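You operate a simulated robot arm through the tools that you are given. There is no shell and no other tool. Be economical: measure what you need, move in short steps, check, and stop when the job is done.

The job below is to be done with a simulated robot arm. You get a single attempt, and the scene is never put back.

TASK
Uncouple the hose, park the nozzle and cap the inlet.
Fine: coupling knob to VENT, small gauge at zero, then FREE; the nozzle stands in its rest.

Only the result counts: the job must be done as asked and must still hold three seconds after the hand-in. Knocking over, shifting, dropping, spilling or breaking anything else fails it. Lids that push on must go on centred and level and be pressed home; caps that screw on are set level and turned clockwise until they are tight.

THE ROBOT
A 6-joint arm with a two-finger parallel gripper, fixed in place. Base frame: the origin is at the foot of the arm, x ahead of it, y to its left, z up. Lengths are in mm, angles in degrees, forces in N, time in s.
With the tool pointing down near the work surface it reaches from about 260 to 680 mm from the base axis. Its first joint turns from -66.0 to 66.0 degrees. Payload 2.9 kg.
Tool frame: the origin (TCP) lies between the finger pads and is the grasp point; the fingertips stand 30 mm ahead of it; z points along the fingers, y is the line along which they close. The gripper opens to 110 mm. The fingers are 20 mm wide and 10 mm thick; the gripper's body (48 by 112 mm) begins 55 mm behind the TCP.
Orientation is that of the tool frame in the base frame, as a unit quaternion [x, y, z, w]. With the fingers straight down and closing along the base's y, the tool's x points along the base's -x, its y along +y and its z along -z.

THE INTERFACE
- The arm moves only by the tool step_arm. Its argument "series" is a list of rows, each an object of numbers (a shift or turn left out is 0, a gripper value left out holds the last): "dx", "dy", "dz": the shift along the tool's x, y, z in mm; "wx", "wy", "wz": the turn, a rotation vector about the tool's x, y, z in rad; "gripper": the opening in per cent of the stroke, from 0 (shut) to 100 (fully open). In form: [{"dx": .., "dy": .., "dz": .., "wx": .., "wy": .., "wz": .., "gripper": ..}, ...]. A call has 1 to 8 rows; each row is the pose to reach, as a shift and turn from the pose commanded when the call began, along the tool's axes at that moment. Each row takes 0.2 s and may step no farther than 50 mm and 8.6 degrees from the row before; otherwise, or with a gripper value out of range, the whole call is refused. Where a pose cannot be reached the arm comes as near as it can. A force on the tool above 40 N (or 10 N above the force at the start of the call, whichever is more), or a blocked arm, ends the call early, and 0.2 s more pass. Each finger travels about 108 mm/s and halts on what it meets, pressing with about 44 N; the grip force reading is that of the motor and also rises with nothing between the fingers. The clock runs only during rows and for 0.2 s after the last one: add rows that repeat a pose to give the fingers time. It gives the time, the measured TCP pose, the force on the tool (base axes), the opening and the grip force at its end, in the units of the frame above (readings bear some noise), and new pictures: "pictures" is both (left out), scene, wrist or none.
- Cameras (640 x 400 px; columns grow to the right, rows downward): "scene" is fixed at [81.7, 427.9, 1411.9]; the picture's right is [-0.76, -0.64, 0.00], its down [-0.19, 0.22, -0.96] and it looks along [0.62, -0.73, -0.29] (base axes); focal length 320 px, centre (320, 200). "wrist" rides on the gripper at [-36, 0, -57] in the tool frame; the picture's right is [0.00, -1.00, 0.00], its down [0.97, 0.00, -0.24] and it looks along [0.24, 0.00, 0.97] (tool axes); focal length 218 px, centre (320, 200).
- measure_at(camera, pixels): for up to 12 pixels [column, row] of the newest picture of that camera ("zoom" is the newest enlarged one), the place [x, y, z] in the base frame of the surface seen there, good to about 2 mm. It takes no simulated time.
- close_up(camera, box): a new picture of the part [left, top, right, bottom] of that camera's present view, enlarged. It takes no simulated time.
- hand_in(): hands the job in; it is judged then, once.

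Work in short steps. Measure before you move; look again where a grasp or a placing could have gone wrong, and mend it. You have 80 turns and 120 pictures in all, those below and enlarged ones among them. Open the gripper and draw the arm clear of the work before you hand the job in, unless the task says otherwise; then end with one line.

The tools are called after "Call:" as name(argument=value, ...) on one line, values as JSON. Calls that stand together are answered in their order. step_arm: Moves the arm, as the interface text tells. Its arguments: {"type":"object","properties":{"series":{"type":"array"},"pictures":{"type":"string","enum":["both","scene","wrist","none"]}},"required":["series"]} The other tools are called the same way: measure_at (camera, pixels) gives the place of the surface under pixels of a picture; close_up (camera, box) takes an enlarged picture of a part of a camera's view; hand_in () hands the job in.

At the start:

```text
clock: 0.0
tcp_pos: [373.5, -108.8, 1284.5]
tool_rot: [0.0, 1.0, 0.001, 0.0]
contact_force: [0.1, 0.0, -0.4]
opening: 109.8
finger_force: 0.1
```

scene: 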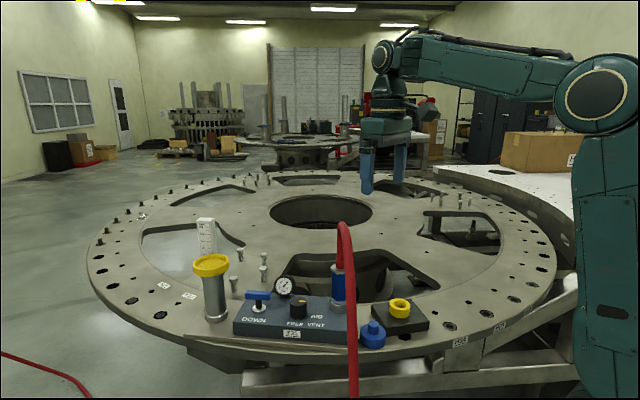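
wrist: 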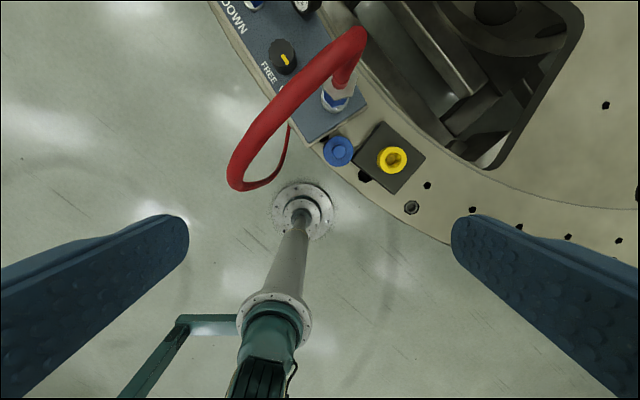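

The block with knob, gauge, lever, hose and nozzle rest lies around (230-430, 210-350) in the scene picture. I enlarge it and the wrist view.

Call:
close_up(camera="scene", box=[180, 210, 440, 370])

Call:
close_up(camera="wrist", box=[200, 0, 456, 220])

```text
2.46 times, centred on (310, 290) of scene
```

zoom: 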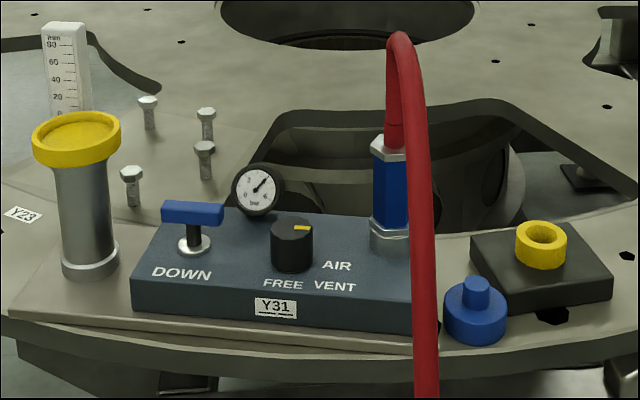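

```text
1.82 times, centred on (328, 110) of wrist
```

zoom: 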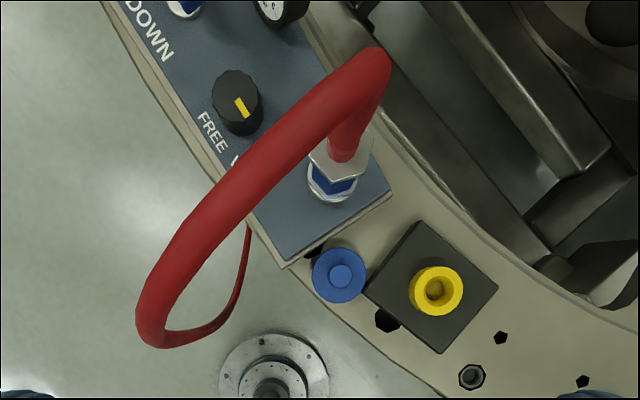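

I measure the key pieces in the scene picture: knob, nozzle, cap, rest, block.

Call:
measure_at(camera="scene", pixels=[[299, 302], [302, 301], [337, 268], [337, 288], [373, 324], [373, 338], [400, 303], [400, 308], [385, 318], [259, 295], [284, 287], [315, 316]])

Call:
measure_at(camera="wrist", pixels=[[282, 55], [286, 60], [337, 100], [345, 85], [339, 150], [392, 160], [392, 152], [402, 165], [360, 160], [400, 190], [388, 124], [423, 157]])

```text
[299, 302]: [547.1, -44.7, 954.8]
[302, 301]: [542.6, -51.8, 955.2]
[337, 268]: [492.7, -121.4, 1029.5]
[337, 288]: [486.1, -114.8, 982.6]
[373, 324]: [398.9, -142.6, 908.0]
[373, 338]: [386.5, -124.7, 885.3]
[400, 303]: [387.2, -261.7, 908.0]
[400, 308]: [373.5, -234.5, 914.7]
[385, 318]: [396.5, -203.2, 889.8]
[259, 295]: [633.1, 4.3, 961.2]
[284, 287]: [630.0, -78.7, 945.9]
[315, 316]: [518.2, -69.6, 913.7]
```

```text
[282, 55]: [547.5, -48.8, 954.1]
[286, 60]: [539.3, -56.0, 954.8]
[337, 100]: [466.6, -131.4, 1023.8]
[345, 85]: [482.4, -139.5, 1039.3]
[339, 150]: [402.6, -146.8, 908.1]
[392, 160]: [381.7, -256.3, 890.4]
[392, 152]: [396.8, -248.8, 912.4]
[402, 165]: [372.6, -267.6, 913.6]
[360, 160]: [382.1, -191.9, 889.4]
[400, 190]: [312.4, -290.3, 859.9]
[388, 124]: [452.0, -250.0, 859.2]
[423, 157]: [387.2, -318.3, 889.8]
```

The hose arcs from the nozzle toward the base. I measure its height and, well above it, move to look at the knob from overhead.

Call:
measure_at(camera="scene", pixels=[[343, 226], [340, 240], [349, 260], [352, 300], [354, 340], [354, 380], [337, 262], [331, 300], [343, 300]])

Call:
step_arm(series=[{"dx": -40, "dy": 12, "dz": 10}, {"dx": -80, "dy": 24, "dz": 20}, {"dx": -120, "dy": 36, "dz": 40}, {"dx": -160, "dy": 48, "dz": 60}])

```text
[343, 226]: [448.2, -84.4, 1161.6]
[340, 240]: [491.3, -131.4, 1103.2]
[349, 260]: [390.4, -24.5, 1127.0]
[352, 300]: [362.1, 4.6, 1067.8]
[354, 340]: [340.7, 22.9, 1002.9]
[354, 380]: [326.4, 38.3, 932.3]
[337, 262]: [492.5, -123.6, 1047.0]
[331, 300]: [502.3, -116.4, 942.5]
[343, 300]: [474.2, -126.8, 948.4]
```

```text
clock: 1.0
tcp_pos: [535.2, -58.9, 1223.2]
tool_rot: [0.0, 1.0, 0.0, 0.001]
contact_force: [0.6, 1.4, 0.3]
opening: 110.0
finger_force: 0.0
```

scene: 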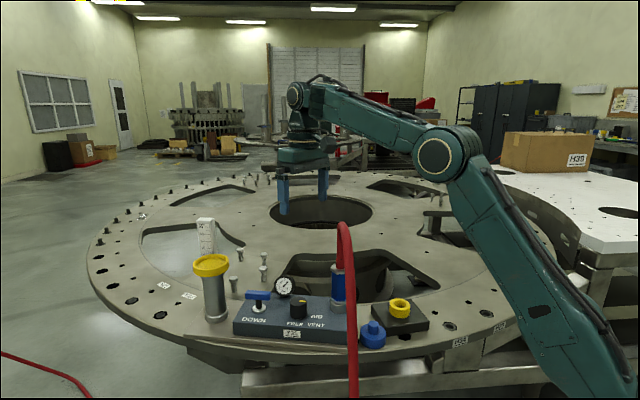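
wrist: 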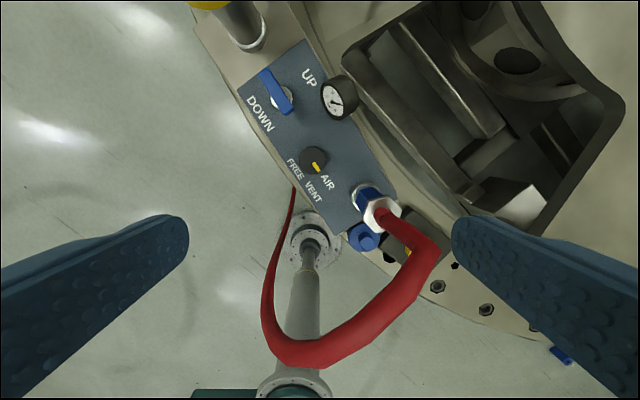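

The knob is at (314,160) in the wrist view, with AIR, VENT and FREE around it. I enlarge it.

Call:
close_up(camera="wrist", box=[230, 50, 430, 260])

Call:
close_up(camera="wrist", box=[270, 120, 370, 210])

```text
1.90 times, centred on (330, 155) of wrist
```

zoom: 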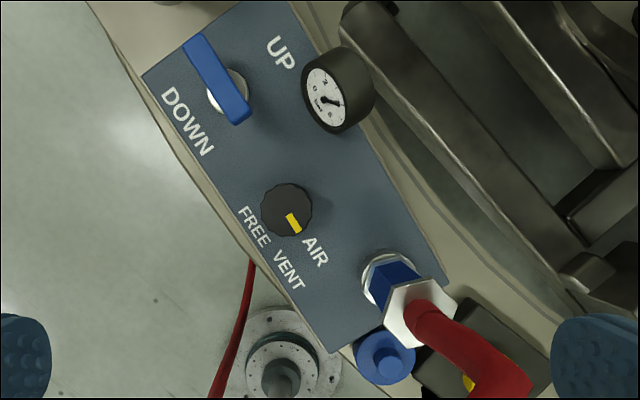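

```text
4.44 times, centred on (320, 165) of wrist
```

zoom: 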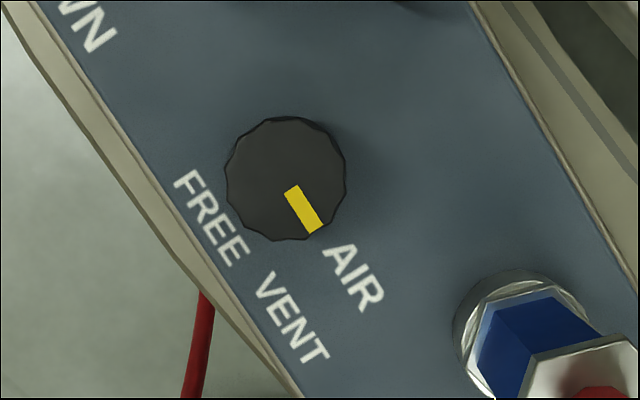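

I measure knob centre, pointer ends, and labels in this zoom to get the angles.

Call:
measure_at(camera="zoom", pixels=[[285, 178], [290, 189], [315, 228], [353, 278], [292, 318], [210, 217], [228, 178], [344, 178], [285, 120], [285, 238], [262, 260]])

Call:
measure_at(camera="wrist", pixels=[[375, 205], [365, 196], [380, 210], [362, 190], [366, 236], [266, 76], [292, 108], [238, 86], [303, 40], [397, 200], [340, 97], [365, 230]])

```text
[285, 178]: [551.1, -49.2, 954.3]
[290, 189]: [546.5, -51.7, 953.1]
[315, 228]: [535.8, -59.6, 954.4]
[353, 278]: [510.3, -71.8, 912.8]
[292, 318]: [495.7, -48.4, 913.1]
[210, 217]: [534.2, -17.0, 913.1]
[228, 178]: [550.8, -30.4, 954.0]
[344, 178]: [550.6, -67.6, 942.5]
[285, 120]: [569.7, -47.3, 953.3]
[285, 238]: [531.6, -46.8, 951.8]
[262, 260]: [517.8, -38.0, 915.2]
```

```text
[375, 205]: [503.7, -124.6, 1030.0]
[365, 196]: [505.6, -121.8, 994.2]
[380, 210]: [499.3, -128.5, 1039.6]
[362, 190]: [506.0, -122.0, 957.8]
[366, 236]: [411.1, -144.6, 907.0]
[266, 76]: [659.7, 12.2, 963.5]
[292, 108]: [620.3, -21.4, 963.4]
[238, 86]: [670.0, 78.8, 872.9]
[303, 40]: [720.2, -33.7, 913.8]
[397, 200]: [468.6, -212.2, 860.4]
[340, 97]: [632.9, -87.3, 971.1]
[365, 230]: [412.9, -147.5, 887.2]
```

Knob axis is at about (551,-48.5), top z 954; the pointer is at AIR, and VENT and FREE lie clockwise from it. I turn the gripper 45° counter-clockwise, narrow it and come over the knob.

Call:
step_arm(series=[{"dx": -3, "dy": 2, "dz": 27, "wz": -0.131, "gripper": 60}, {"dx": -6, "dy": 4, "dz": 54, "wz": -0.262}, {"dx": -9, "dy": 6, "dz": 81, "wz": -0.393}, {"dx": -12, "dy": 8, "dz": 108, "wz": -0.524}, {"dx": -15.8, "dy": 10.4, "dz": 135, "wz": -0.655}, {"dx": -15.8, "dy": 10.4, "dz": 163, "wz": -0.785}, {"dx": -15.8, "dy": 10.4, "dz": 173, "wz": -0.785}])

```text
clock: 2.6
tcp_pos: [547.6, -49.6, 1050.8]
tool_rot: [-0.383, 0.924, 0.0, 0.0]
contact_force: [0.1, 0.9, -0.9]
opening: 65.9
finger_force: 0.1
```

scene: 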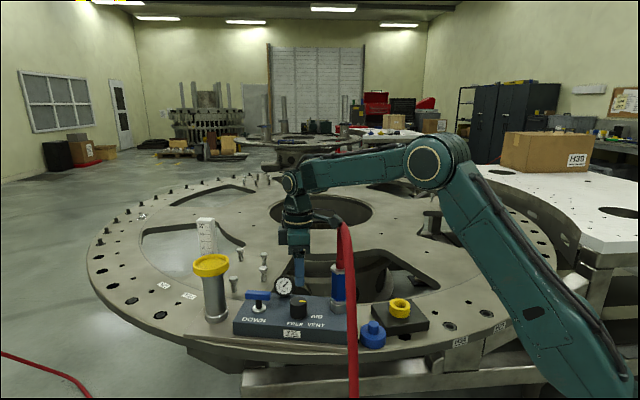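
wrist: 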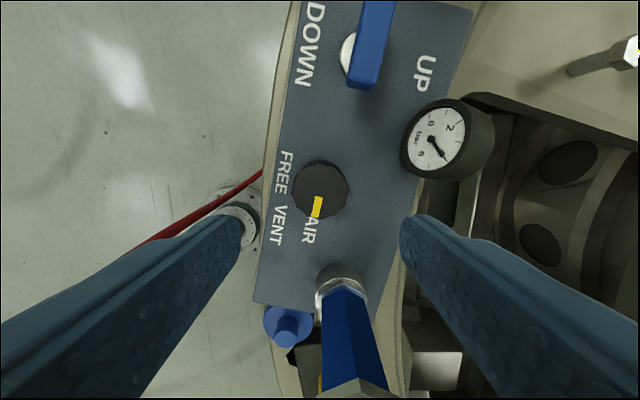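

I re-measure the knob from this closer view before descending.

Call:
measure_at(camera="wrist", pixels=[[320, 188], [297, 185], [346, 190], [320, 162], [320, 214], [318, 197], [315, 214], [309, 229], [279, 226], [285, 170]])

Call:
close_up(camera="wrist", box=[250, 90, 500, 270])

```text
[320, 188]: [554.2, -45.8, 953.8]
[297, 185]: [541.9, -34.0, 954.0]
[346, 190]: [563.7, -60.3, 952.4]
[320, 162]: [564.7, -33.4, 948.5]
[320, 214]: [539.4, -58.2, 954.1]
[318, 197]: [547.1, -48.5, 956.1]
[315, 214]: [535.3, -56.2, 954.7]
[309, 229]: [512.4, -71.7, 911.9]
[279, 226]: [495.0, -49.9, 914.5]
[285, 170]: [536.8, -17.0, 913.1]
```

```text
2.22 times, centred on (375, 180) of wrist
```

zoom: 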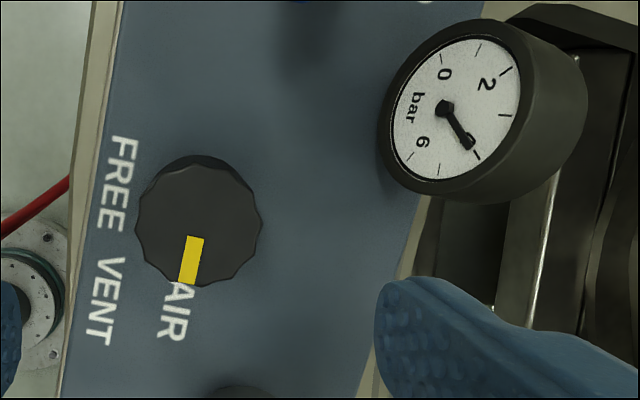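

Knob centre refined to (552,-47.5). I descend with the fingers either side to TCP z≈950 and then grip gently.

Call:
step_arm(series=[{"dx": -4.1, "dy": -0.6, "dz": 35}, {"dx": -4.1, "dy": -0.6, "dz": 70}, {"dx": -4.1, "dy": -0.6, "dz": 99}, {"dx": -4.1, "dy": -0.6, "dz": 99}], pictures="wrist")

```text
clock: 3.6
tcp_pos: [550.2, -47.9, 954.4]
tool_rot: [-0.383, 0.924, 0.001, 0.001]
contact_force: [-0.4, 0.6, 0.5]
opening: 65.9
finger_force: 0.0
```

wrist: 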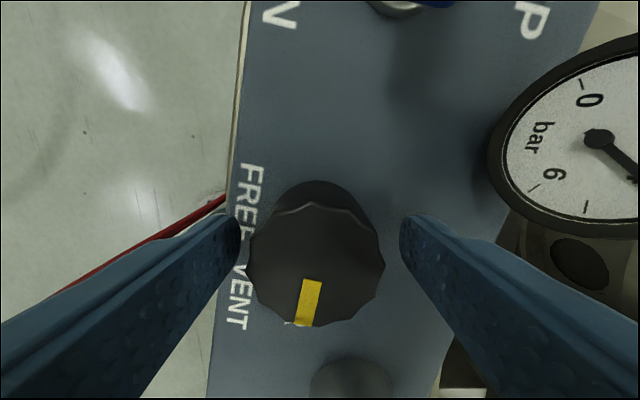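

The knob sits centred between the fingers (about col 317). I close on it.

Call:
step_arm(series=[{"gripper": 20}, {"gripper": 20}, {"gripper": 20}], pictures="wrist")

```text
clock: 4.4
tcp_pos: [550.1, -48.1, 953.1]
tool_rot: [-0.384, 0.923, 0.001, 0.0]
contact_force: [-6.8, 8.3, 2.8]
opening: 41.5
finger_force: 44.0
```

wrist: 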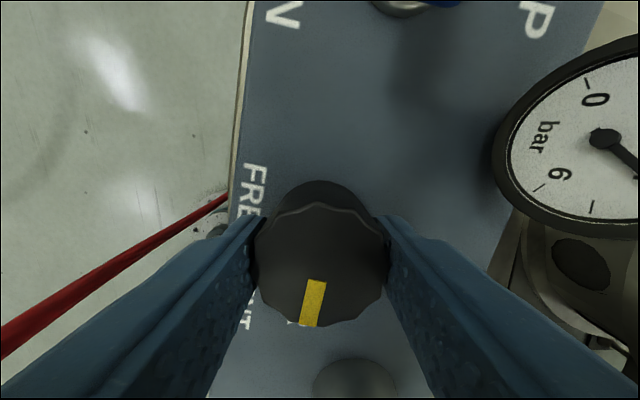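

Gripped at 41.5 mm. I turn clockwise (+wz) 45° toward VENT.

Call:
step_arm(series=[{"dy": 0.7, "wz": 0.131}, {"dy": 0.7, "wz": 0.262}, {"dy": 0.7, "wz": 0.393}, {"dy": 0.7, "wz": 0.524}, {"dy": 0.7, "wz": 0.655}, {"dy": 0.7, "wz": 0.785}, {"dy": 0.7, "wz": 0.785}], pictures="both")

```text
clock: 6.0
tcp_pos: [549.9, -48.5, 955.5]
tool_rot: [0.002, 1.0, 0.0, 0.0]
contact_force: [-18.0, -12.2, 23.1]
opening: 41.1
finger_force: 43.0
```

scene: 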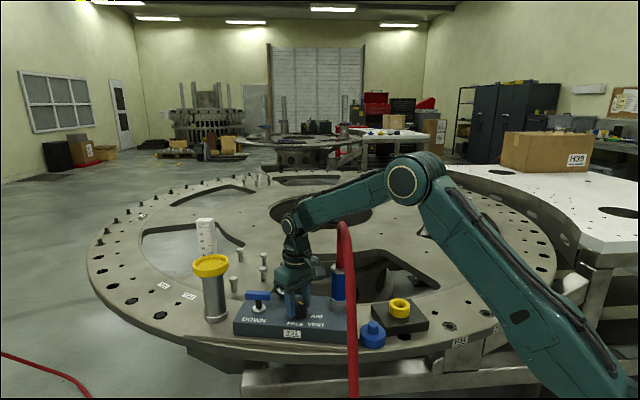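
wrist: 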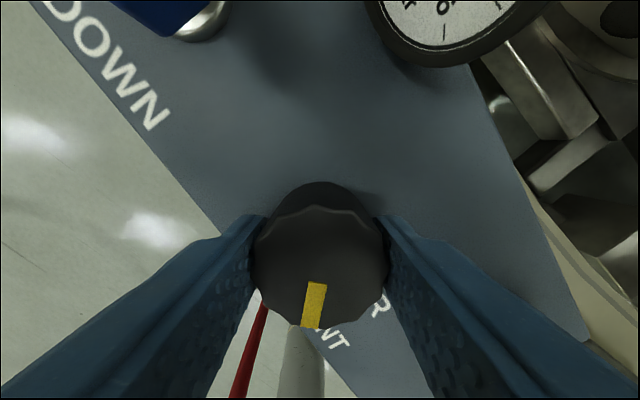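

The knob turned with the gripper; the pointer now faces VENT. I release, rise and look at pointer and gauge.

Call:
step_arm(series=[{"gripper": 58}, {"gripper": 58}, {"dz": -40, "gripper": 58}, {"dz": -80}, {"dz": -100}], pictures="wrist")

Call:
close_up(camera="wrist", box=[220, 70, 420, 260])

Call:
close_up(camera="scene", box=[230, 260, 350, 340])

```text
clock: 7.2
tcp_pos: [549.5, -45.6, 1050.3]
tool_rot: [0.0, 1.0, 0.0, 0.002]
contact_force: [-0.5, 0.3, -0.1]
opening: 63.6
finger_force: 0.0
```

wrist: 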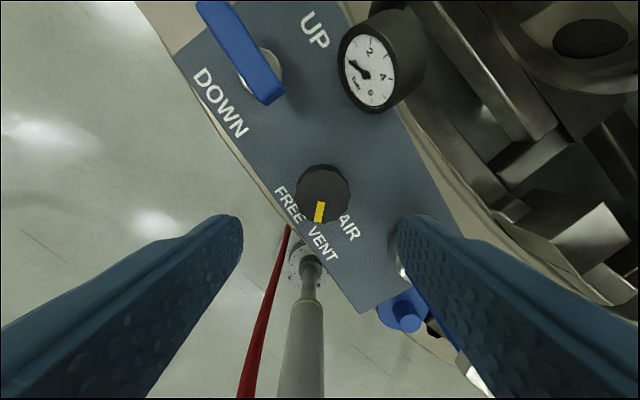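

```text
2.11 times, centred on (320, 165) of wrist
```

zoom: 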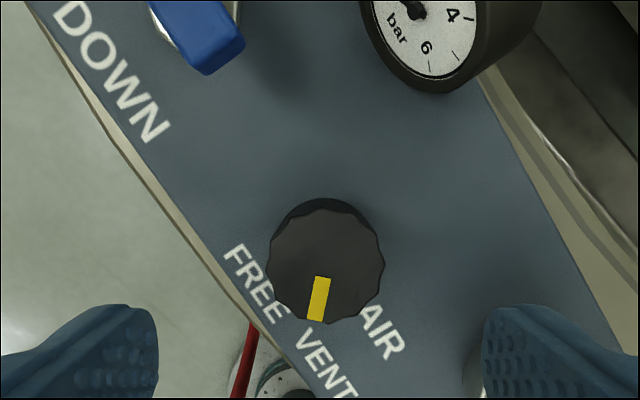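

```text
5.00 times, centred on (290, 300) of scene
```

zoom: 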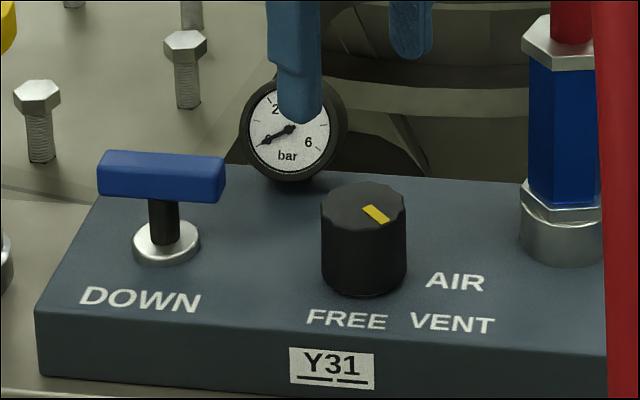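

Venting is under way, the needle falling. I turn the gripper back 45° for the second bite and look at the gauge.

Call:
step_arm(series=[{"wz": -0.131}, {"wz": -0.262}, {"wz": -0.393}, {"wz": -0.524}, {"wz": -0.655}, {"dx": -1.5, "dy": -1, "wz": -0.785}, {"dx": -1.5, "dy": -1, "wz": -0.785}], pictures="wrist")

Call:
close_up(camera="wrist", box=[250, 90, 500, 270])

```text
clock: 8.8
tcp_pos: [551.9, -47.9, 1052.0]
tool_rot: [-0.383, 0.924, 0.0, 0.0]
contact_force: [-1.0, 0.4, -0.6]
opening: 64.0
finger_force: 0.1
```

wrist: 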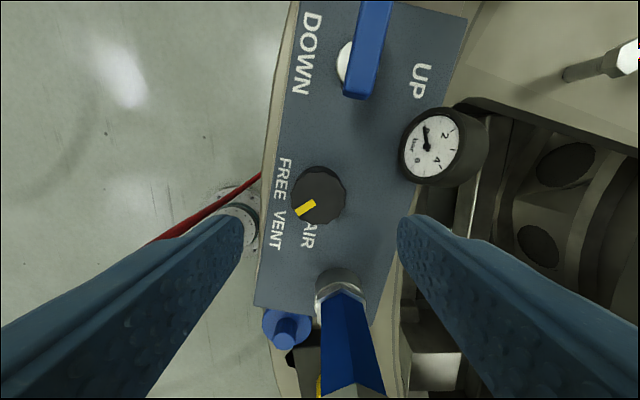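

```text
2.22 times, centred on (375, 180) of wrist
```

zoom: 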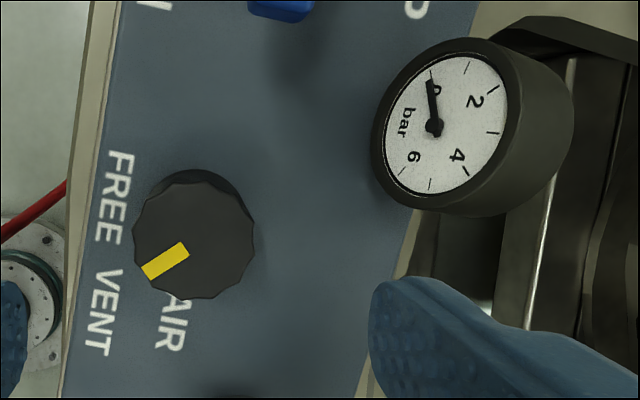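

The needle is now on 0. I descend again for the second bite from VENT to FREE.

Call:
step_arm(series=[{"dz": 35}, {"dz": 70}, {"dz": 97}, {"dz": 97}, {"dz": 97, "gripper": 20}, {"dz": 97, "gripper": 20}, {"dz": 97, "gripper": 20}], pictures="wrist")

Call:
close_up(camera="wrist", box=[440, 20, 640, 250])

```text
clock: 10.4
tcp_pos: [551.6, -48.9, 954.4]
tool_rot: [-0.383, 0.924, 0.001, -0.001]
contact_force: [-16.4, 5.2, 0.7]
opening: 41.3
finger_force: 44.2
```

wrist: 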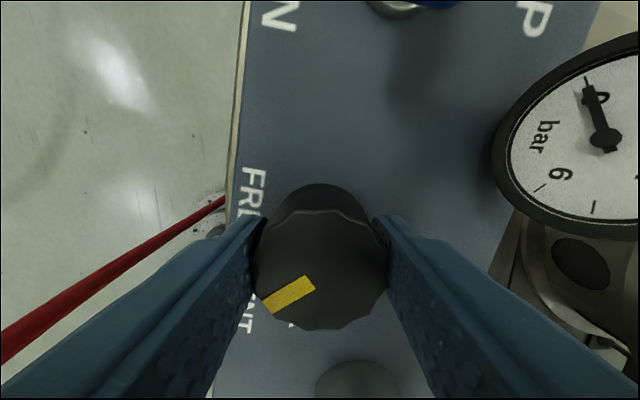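

```text
1.74 times, centred on (540, 135) of wrist
```

zoom: 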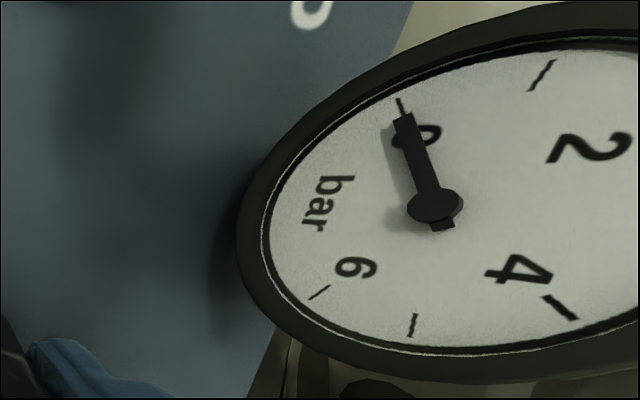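

The needle stands on the zero tick. I turn the knob another 45° clockwise to FREE, easing the sideways force.

Call:
step_arm(series=[{"dy": 0.8, "wz": 0.131}, {"dy": 0.8, "wz": 0.262}, {"dy": 0.8, "wz": 0.393}, {"dy": 0.8, "wz": 0.524}, {"dy": 0.8, "wz": 0.655}, {"dy": 0.8, "wz": 0.785}, {"dy": 0.8, "wz": 0.785}], pictures="none")

Call:
step_arm(series=[{"gripper": 58}, {"gripper": 58}, {"dz": -40}, {"dz": -80}, {"dz": -120}, {"dz": -150}], pictures="wrist")

Call:
close_up(camera="wrist", box=[240, 80, 440, 260])

```text
clock: 12.0
tcp_pos: [551.8, -46.9, 954.1]
tool_rot: [0.001, 1.0, 0.0, -0.003]
contact_force: [-10.7, -1.4, -0.8]
opening: 41.4
finger_force: 44.1
```

```text
clock: 13.4
tcp_pos: [552.4, -44.8, 1107.1]
tool_rot: [0.0, 1.0, 0.0, 0.0]
contact_force: [0.9, 0.1, -0.1]
opening: 63.8
finger_force: 0.0
```

wrist: 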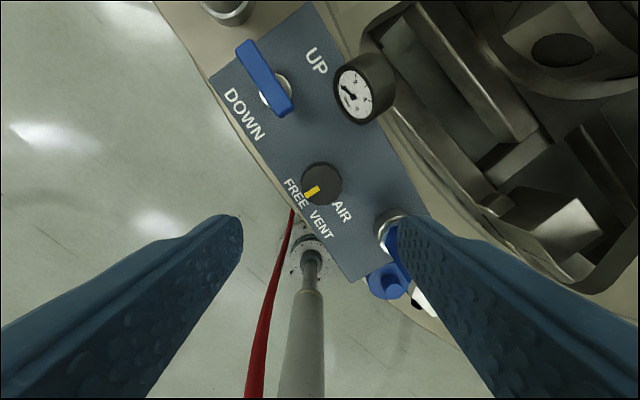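

```text
2.22 times, centred on (340, 170) of wrist
```

zoom: 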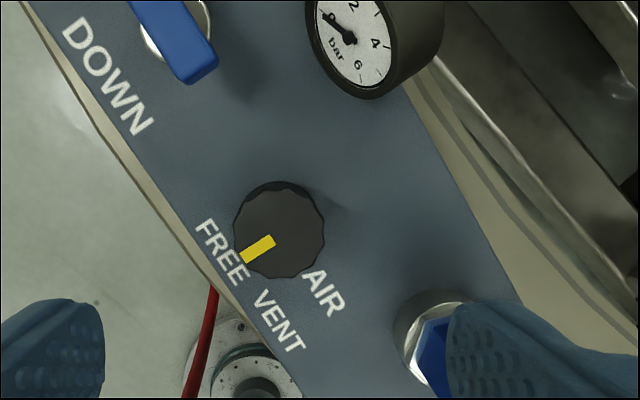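

The pointer is now square to the block edge at FREE. Next the nozzle: I look at it in detail to find its axis and where to grip.

Call:
close_up(camera="scene", box=[300, 215, 440, 355])

Call:
measure_at(camera="scene", pixels=[[331, 266], [338, 266], [343, 266], [331, 275], [342, 275], [331, 290], [336, 290], [343, 290], [331, 303], [336, 310], [343, 303], [337, 297]])

```text
2.86 times, centred on (370, 285) of scene
```

zoom: 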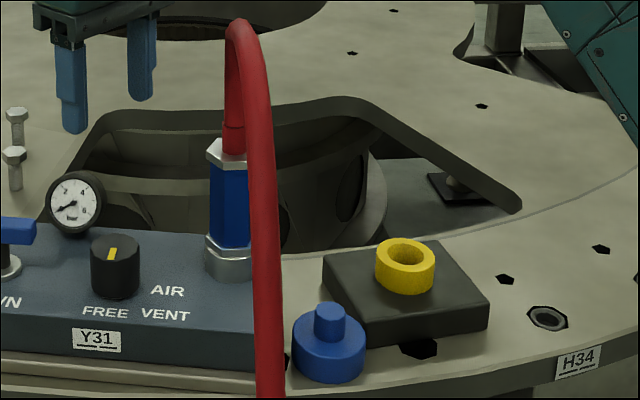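

```text
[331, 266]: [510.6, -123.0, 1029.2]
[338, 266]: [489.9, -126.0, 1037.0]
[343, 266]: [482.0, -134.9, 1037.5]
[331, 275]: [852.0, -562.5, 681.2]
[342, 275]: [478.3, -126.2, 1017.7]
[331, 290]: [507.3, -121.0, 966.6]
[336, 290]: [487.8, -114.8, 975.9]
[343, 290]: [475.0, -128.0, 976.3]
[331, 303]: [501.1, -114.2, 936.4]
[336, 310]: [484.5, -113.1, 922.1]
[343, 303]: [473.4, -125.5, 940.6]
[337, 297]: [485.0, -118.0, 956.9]
```

The nozzle stands at about (493,-130), blue grip z≈945–1030, with the hose bending off its top toward the base's left. I must grip from the side: I rise over the hose and swing to the base-right side while tilting the tool outward.

Call:
step_arm(series=[{"dz": -47, "wy": -0.06}, {"dz": -94, "wy": -0.2}, {"dz": -141, "wy": -0.34}, {"dx": 30, "dy": -28, "dz": -160, "wy": -0.48}, {"dx": 64, "dy": -57, "dz": -175, "wy": -0.62}, {"dx": 100, "dy": -86, "dz": -183, "wy": -0.76}, {"dx": 136, "dy": -115, "dz": -183, "wy": -0.9}, {"dx": 172, "dy": -144, "dz": -183, "wy": -1.04}], pictures="both")

```text
clock: 15.2
tcp_pos: [379.9, -190.8, 1288.6]
tool_rot: [0.0, 0.867, 0.0, 0.499]
contact_force: [0.1, -0.2, -0.1]
opening: 63.8
finger_force: 0.0
```

scene: 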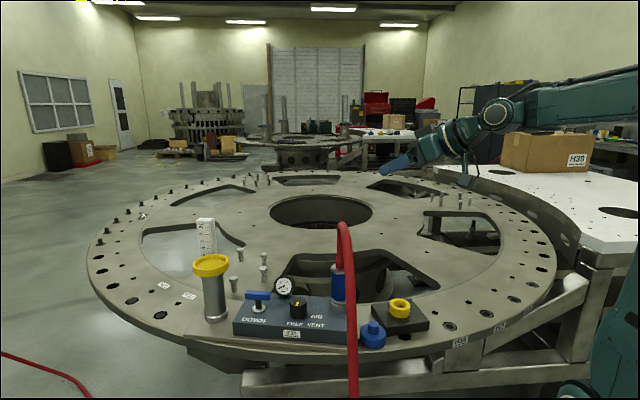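
wrist: 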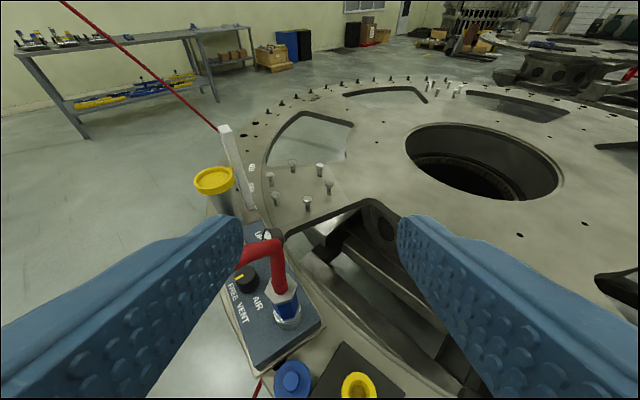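

The tool is tilted about 60° outward at (380,-191,1289). I lower it toward nozzle height on the right side, yawing 25° left to face the nozzle.

Call:
step_arm(series=[{"dx": 41, "dy": -1, "dz": 22, "wx": -0.063, "wz": -0.037}, {"dx": 82, "dy": -2, "dz": 44, "wx": -0.126, "wz": -0.074}, {"dx": 123, "dy": -3, "dz": 66, "wx": -0.189, "wz": -0.111}, {"dx": 164, "dy": -4, "dz": 88, "wx": -0.252, "wz": -0.148}, {"dx": 205, "dy": -4, "dz": 110, "wx": -0.315, "wz": -0.185}, {"dx": 245, "dy": -4, "dz": 132, "wx": -0.376, "wz": -0.221}], pictures="both")

```text
clock: 16.6
tcp_pos: [365.6, -194.5, 1007.8]
tool_rot: [-0.189, 0.846, 0.108, 0.486]
contact_force: [-0.2, -0.3, -0.7]
opening: 63.6
finger_force: 0.1
```

scene: 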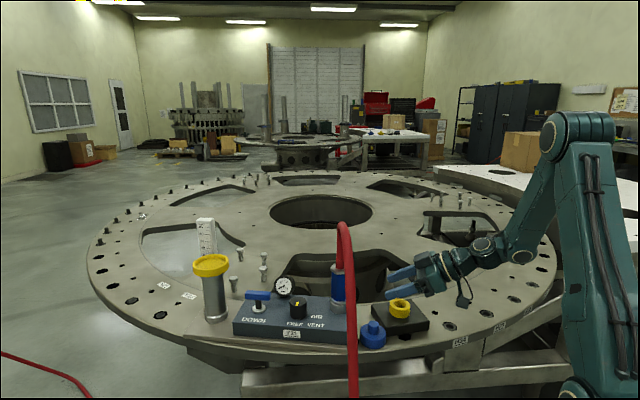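
wrist: 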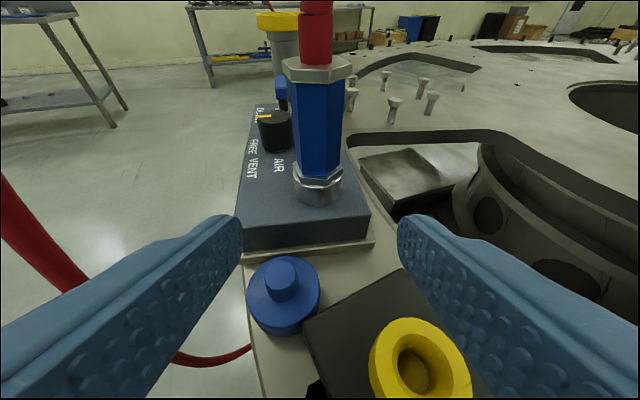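

A clear view: nozzle at (319,120), cap at (282,290), rest ring at (418,368). I measure all three from here.

Call:
measure_at(camera="wrist", pixels=[[319, 85], [319, 120], [319, 160], [294, 120], [343, 120], [318, 175], [318, 195], [296, 190], [340, 190], [318, 68], [286, 66], [351, 66]])

Call:
measure_at(camera="wrist", pixels=[[282, 271], [250, 292], [318, 292], [283, 320], [415, 370], [372, 360], [462, 368], [418, 328], [418, 345], [420, 395], [395, 350], [442, 350]])

Call:
close_up(camera="wrist", box=[220, 20, 480, 400])

```text
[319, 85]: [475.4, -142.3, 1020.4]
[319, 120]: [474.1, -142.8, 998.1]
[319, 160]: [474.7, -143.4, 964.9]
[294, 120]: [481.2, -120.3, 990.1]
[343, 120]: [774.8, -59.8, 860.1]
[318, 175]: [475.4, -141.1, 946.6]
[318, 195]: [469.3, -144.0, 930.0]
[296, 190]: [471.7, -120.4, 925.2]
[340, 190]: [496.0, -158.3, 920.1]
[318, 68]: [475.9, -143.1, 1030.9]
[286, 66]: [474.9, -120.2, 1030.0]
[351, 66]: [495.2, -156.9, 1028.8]
```

```text
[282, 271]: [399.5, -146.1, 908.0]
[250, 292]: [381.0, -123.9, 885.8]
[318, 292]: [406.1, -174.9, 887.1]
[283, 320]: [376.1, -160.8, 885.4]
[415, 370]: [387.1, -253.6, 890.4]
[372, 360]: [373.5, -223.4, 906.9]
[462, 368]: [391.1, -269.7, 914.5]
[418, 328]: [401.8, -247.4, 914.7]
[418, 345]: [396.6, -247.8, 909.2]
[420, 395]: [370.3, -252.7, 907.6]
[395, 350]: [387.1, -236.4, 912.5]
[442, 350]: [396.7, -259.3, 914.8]
```

```text
1.05 times, centred on (350, 210) of wrist
```

zoom: 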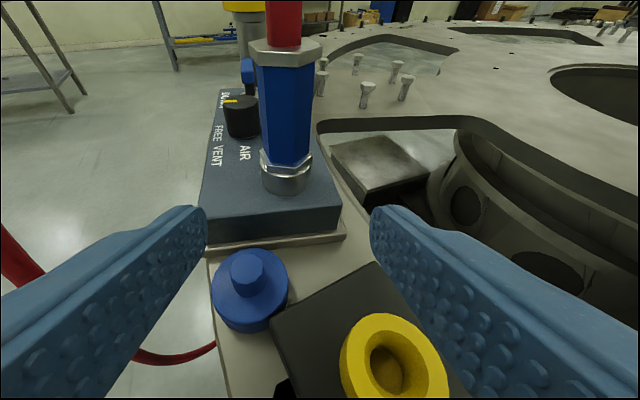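

To align the pads with the hex flats I measure more points on the nozzle's faces.

Call:
close_up(camera="wrist", box=[270, 40, 370, 220])

Call:
measure_at(camera="wrist", pixels=[[298, 110], [304, 110], [308, 110], [314, 110], [320, 110], [326, 110], [332, 110], [337, 110], [340, 110], [300, 70], [340, 70], [320, 70]])

```text
2.22 times, centred on (320, 130) of wrist
```

zoom: 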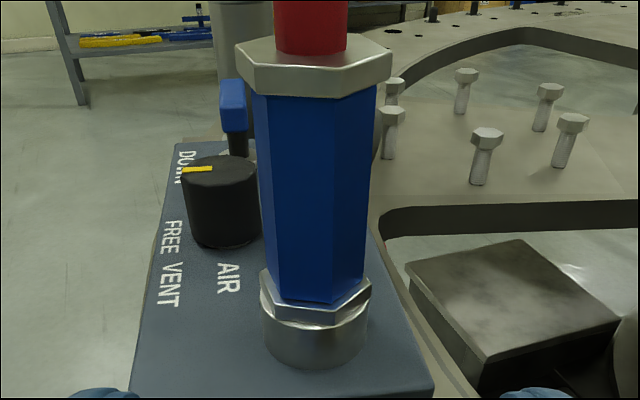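

```text
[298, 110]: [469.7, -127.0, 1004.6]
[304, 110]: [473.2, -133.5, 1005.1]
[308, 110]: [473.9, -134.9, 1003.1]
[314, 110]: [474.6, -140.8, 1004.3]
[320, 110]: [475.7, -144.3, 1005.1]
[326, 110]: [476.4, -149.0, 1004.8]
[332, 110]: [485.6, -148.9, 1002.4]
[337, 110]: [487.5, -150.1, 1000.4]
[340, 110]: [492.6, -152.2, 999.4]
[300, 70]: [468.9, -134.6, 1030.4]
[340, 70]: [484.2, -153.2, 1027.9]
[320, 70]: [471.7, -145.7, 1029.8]
```

The hex faces have normals at about 196°, 256° and 316°; axis ≈ (490.5,-134). I yaw 21° more (heading 46°) so the pads meet flats, open wide, and come to 90 mm short of it.

Call:
step_arm(series=[{"dx": -2, "dy": -10, "dz": 19, "wx": -0.105, "wz": -0.062, "gripper": 80}, {"dx": -5, "dy": -20, "dz": 38, "wx": -0.21, "wz": -0.124}, {"dx": -7, "dy": -30, "dz": 57.6, "wx": -0.316, "wz": -0.185}, {"dx": -7, "dy": -30, "dz": 57.6, "wx": -0.316, "wz": -0.185}], pictures="wrist")

```text
clock: 17.6
tcp_pos: [429.0, -197.3, 986.4]
tool_rot: [-0.34, 0.799, 0.194, 0.457]
contact_force: [-0.2, 0.4, -0.4]
opening: 87.9
finger_force: 0.1
```

wrist: 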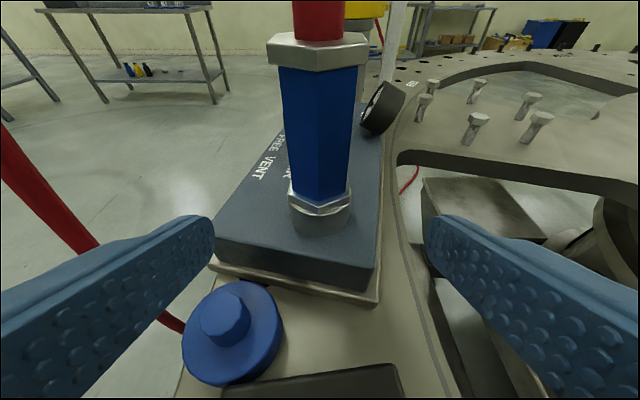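

The nozzle is centred at col ≈319 with a corner toward me, so its flats face the pads. I check the distance.

Call:
measure_at(camera="wrist", pixels=[[320, 130], [300, 130], [340, 130], [287, 130], [350, 130], [320, 100], [320, 160], [320, 220], [295, 215], [347, 215]])

```text
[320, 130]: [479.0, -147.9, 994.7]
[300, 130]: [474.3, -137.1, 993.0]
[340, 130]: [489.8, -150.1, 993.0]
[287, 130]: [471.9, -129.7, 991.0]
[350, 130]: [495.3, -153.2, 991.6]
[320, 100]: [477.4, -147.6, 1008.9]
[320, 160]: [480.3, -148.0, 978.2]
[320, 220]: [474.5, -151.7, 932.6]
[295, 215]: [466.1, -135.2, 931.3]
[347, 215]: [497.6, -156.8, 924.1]
```

Aligned. I advance 90 mm horizontally so the pads straddle the blue grip.

Call:
step_arm(series=[{"dx": -15.5, "dz": 26.4}, {"dx": -31, "dz": 52.7}, {"dx": -45.5, "dz": 77.6}, {"dx": -45.5, "dz": 77.6}], pictures="both")

```text
clock: 18.6
tcp_pos: [495.1, -134.4, 988.8]
tool_rot: [-0.339, 0.798, 0.194, 0.458]
contact_force: [0.0, -0.2, -0.2]
opening: 88.2
finger_force: 0.0
```

scene: 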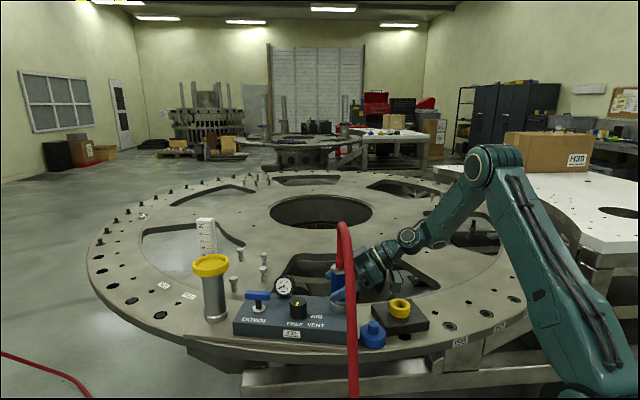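
wrist: 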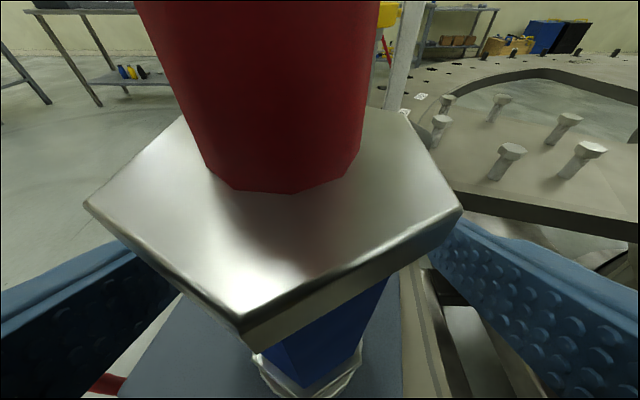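

The flange's corners (83 and 462) show the nozzle about 5 mm left of centre. I shift +4 mm along tool y and close.

Call:
step_arm(series=[{"dy": 4, "dz": -1.5}, {"dy": 4, "dz": -1.5, "gripper": 50}, {"dy": 4, "dz": -1.5, "gripper": 50}, {"dy": 4, "dz": -1.5, "gripper": 50}], pictures="wrist")

```text
clock: 19.6
tcp_pos: [490.5, -133.1, 988.4]
tool_rot: [-0.339, 0.799, 0.195, 0.457]
contact_force: [0.3, -0.2, 0.6]
opening: 55.0
finger_force: 0.1
```

wrist: 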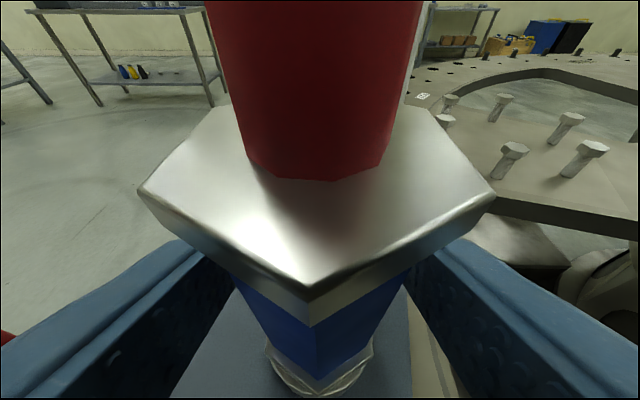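

Now it is centred (corners 138 and 495, front corner 310). I close fully onto the grip.

Call:
step_arm(series=[{"gripper": 15}, {"gripper": 15}, {"gripper": 15}], pictures="wrist")

```text
clock: 20.4
tcp_pos: [491.3, -133.5, 988.4]
tool_rot: [-0.339, 0.799, 0.194, 0.457]
contact_force: [0.7, -0.5, 0.7]
opening: 35.2
finger_force: 44.3
```

wrist: 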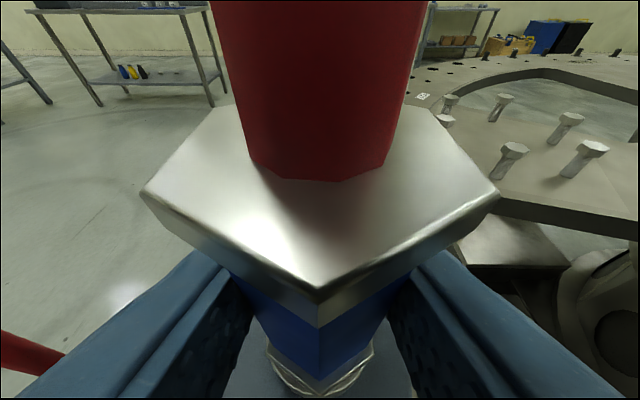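

Gripped at 35.2 mm across flats. I lift straight up, slowly at first.

Call:
step_arm(series=[{"dx": -4.3, "dz": -2.5}, {"dx": -8.6, "dz": -5.1}, {"dx": -12.9, "dz": -7.6}, {"dx": -17.2, "dz": -10.1}], pictures="scene")

Call:
close_up(camera="scene", box=[260, 210, 440, 350])

```text
clock: 21.4
tcp_pos: [488.6, -132.0, 1008.9]
tool_rot: [-0.339, 0.799, 0.194, 0.457]
contact_force: [-0.6, 0.0, -2.0]
opening: 35.4
finger_force: 44.6
```

scene: 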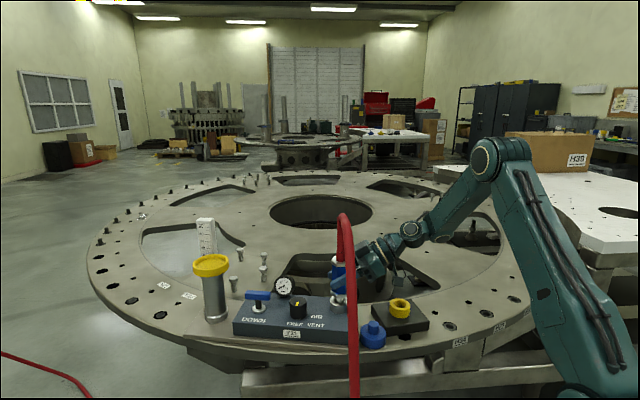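

```text
2.86 times, centred on (350, 280) of scene
```

zoom: 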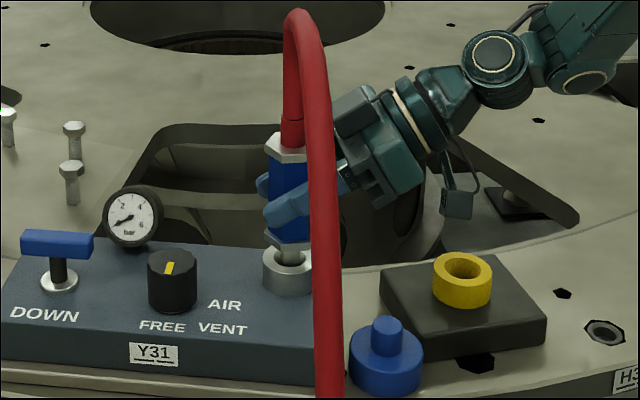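

It came free with little force; the spigot is showing. I lift on by another 80 mm.

Call:
step_arm(series=[{"dx": -17.2, "dz": -10.1}, {"dx": -34.5, "dz": -20.2}, {"dx": -51.7, "dz": -30.4}, {"dx": -69, "dz": -40.5}], pictures="scene")

Call:
close_up(camera="scene", box=[260, 170, 440, 350])

```text
clock: 22.4
tcp_pos: [491.1, -133.9, 1087.9]
tool_rot: [-0.339, 0.799, 0.194, 0.457]
contact_force: [-0.2, -0.4, -2.4]
opening: 35.3
finger_force: 44.1
```

scene: 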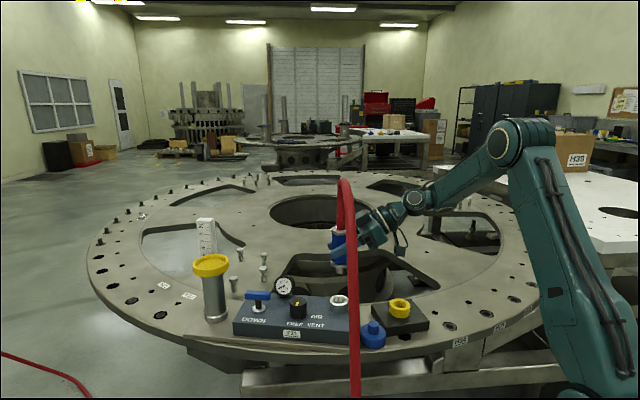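

```text
2.22 times, centred on (350, 260) of scene
```

zoom: 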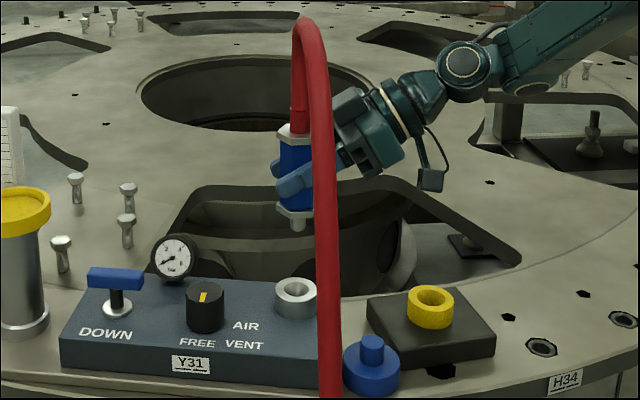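

The nozzle is clear; the inlet cup is bare at zoom (296,295). I measure inlet, spigot, and rest from this zoom.

Call:
measure_at(camera="zoom", pixels=[[296, 210], [296, 226], [283, 208], [296, 281], [277, 290], [296, 304], [414, 292], [431, 286], [448, 298], [428, 309], [431, 295], [372, 342]])

```text
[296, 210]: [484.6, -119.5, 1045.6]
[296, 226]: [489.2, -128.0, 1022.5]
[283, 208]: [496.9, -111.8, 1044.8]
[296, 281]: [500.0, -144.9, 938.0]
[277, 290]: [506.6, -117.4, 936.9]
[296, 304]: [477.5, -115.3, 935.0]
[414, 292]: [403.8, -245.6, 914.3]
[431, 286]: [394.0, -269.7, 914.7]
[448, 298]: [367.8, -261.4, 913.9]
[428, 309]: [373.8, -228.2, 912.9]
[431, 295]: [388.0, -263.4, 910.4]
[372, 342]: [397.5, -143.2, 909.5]
```

Spigot tip is about 68 mm below the TCP; the rest ring is centred near (384,-250), rim z 914. I carry the nozzle across at height to the rest, yawing back 41° clockwise to keep the arm within reach.

Call:
step_arm(series=[{"dx": 15.9, "dy": -0.7, "dz": -27.2, "wx": 0.123, "wz": 0.072}, {"dx": 31.9, "dy": -1.4, "dz": -54.3, "wx": 0.247, "wz": 0.145}, {"dx": 47.8, "dy": -2, "dz": -81.5, "wx": 0.37, "wz": 0.217}, {"dx": 63.8, "dy": -2.7, "dz": -108.6, "wx": 0.494, "wz": 0.29}, {"dx": 79.7, "dy": -3.4, "dz": -135.8, "wx": 0.617, "wz": 0.362}, {"dx": 79.7, "dy": -3.4, "dz": -135.8, "wx": 0.617, "wz": 0.362}], pictures="both")

Call:
close_up(camera="scene", box=[320, 200, 480, 340])

```text
clock: 23.8
tcp_pos: [380.7, -249.9, 1089.5]
tool_rot: [-0.037, 0.867, 0.021, 0.496]
contact_force: [-0.6, 0.9, -1.4]
opening: 35.1
finger_force: 43.9
```

scene: 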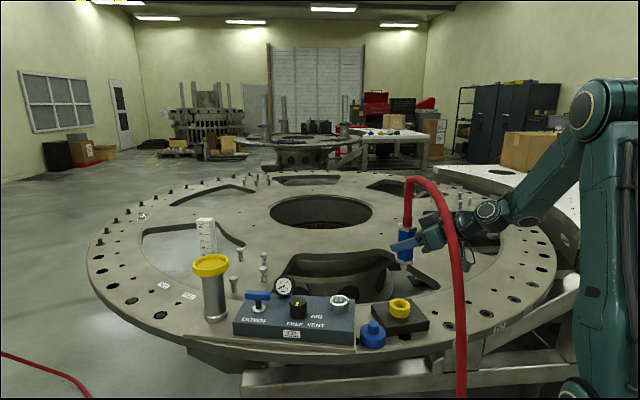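
wrist: 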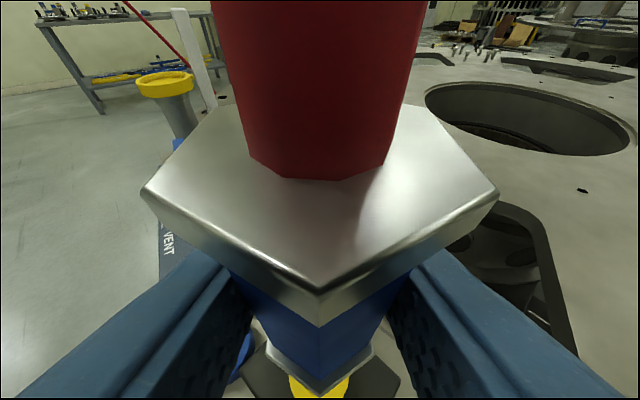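

```text
2.86 times, centred on (400, 270) of scene
```

zoom: 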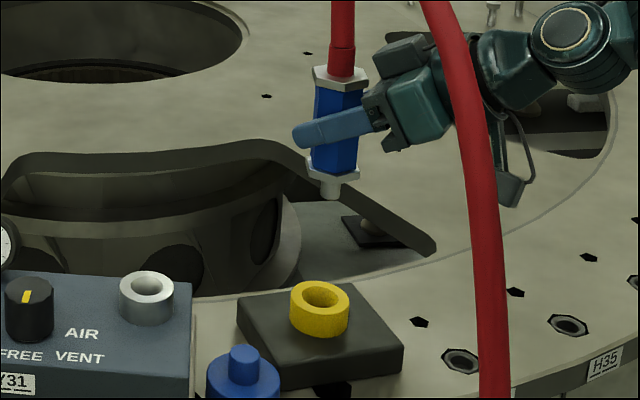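

I measure the spigot and the ring again in this zoom.

Call:
measure_at(camera="zoom", pixels=[[329, 186], [329, 192], [322, 186], [338, 186], [293, 296], [346, 300], [322, 284], [316, 315], [305, 303], [336, 291], [318, 176], [350, 178]])

```text
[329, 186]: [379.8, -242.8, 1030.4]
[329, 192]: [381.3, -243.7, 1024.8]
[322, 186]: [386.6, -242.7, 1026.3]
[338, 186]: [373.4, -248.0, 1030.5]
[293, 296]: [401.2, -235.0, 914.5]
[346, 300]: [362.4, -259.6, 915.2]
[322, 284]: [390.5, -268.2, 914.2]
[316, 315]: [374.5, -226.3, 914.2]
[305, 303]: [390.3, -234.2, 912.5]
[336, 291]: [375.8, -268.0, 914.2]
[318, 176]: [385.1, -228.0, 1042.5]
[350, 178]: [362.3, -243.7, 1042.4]
```

Spigot (≈382.5,-248) and ring centre (≈383,-248) agree within about a millimetre. I lower to just above the ring and look.

Call:
step_arm(series=[{"dx": 29, "dz": 17}, {"dx": 57, "dz": 33.5}, {"dx": 80, "dz": 47}, {"dx": 84, "dz": 49.3}], pictures="both")

Call:
close_up(camera="scene", box=[360, 250, 450, 330])

```text
clock: 24.8
tcp_pos: [381.9, -250.1, 990.3]
tool_rot: [-0.038, 0.867, 0.021, 0.496]
contact_force: [-0.5, 0.4, -2.1]
opening: 34.9
finger_force: 44.1
```

scene: 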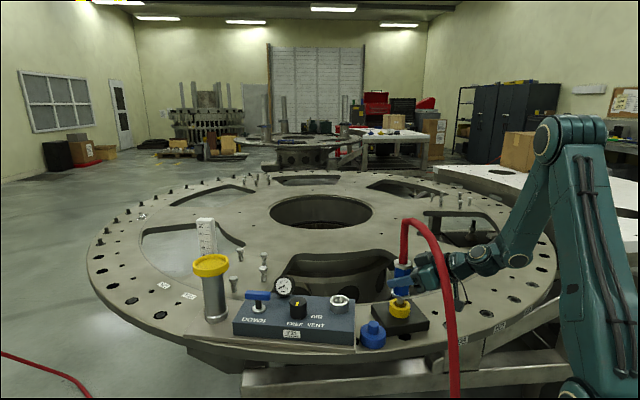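
wrist: 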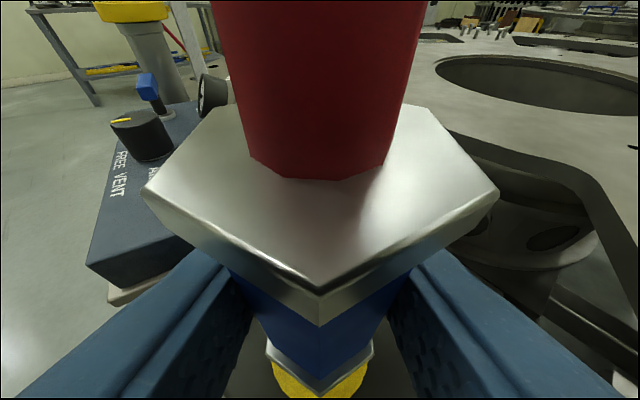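

```text
5.00 times, centred on (405, 290) of scene
```

zoom: 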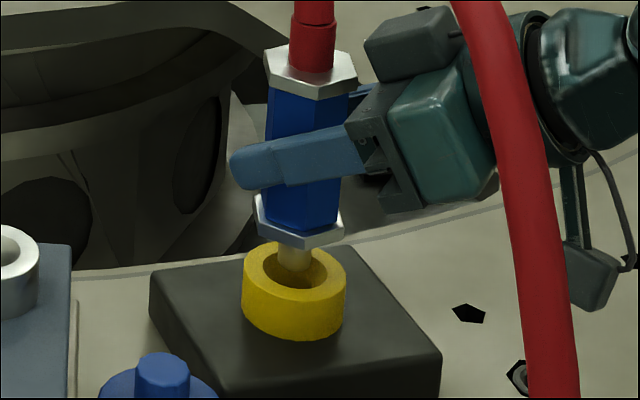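

The spigot tip appears at the ring's mouth. I measure it against the ring in this zoom.

Call:
measure_at(camera="zoom", pixels=[[294, 256], [294, 266], [282, 260], [306, 260], [294, 276], [246, 265], [342, 270], [294, 247], [294, 287], [294, 300], [275, 235], [315, 242]])

```text
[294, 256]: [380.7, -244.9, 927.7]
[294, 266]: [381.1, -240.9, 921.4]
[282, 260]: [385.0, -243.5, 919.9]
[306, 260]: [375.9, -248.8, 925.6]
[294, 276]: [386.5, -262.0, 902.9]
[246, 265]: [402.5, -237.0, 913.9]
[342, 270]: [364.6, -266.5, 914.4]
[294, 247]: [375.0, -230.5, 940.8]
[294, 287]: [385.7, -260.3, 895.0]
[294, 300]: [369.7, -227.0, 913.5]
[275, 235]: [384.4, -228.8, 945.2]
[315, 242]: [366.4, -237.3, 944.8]
```

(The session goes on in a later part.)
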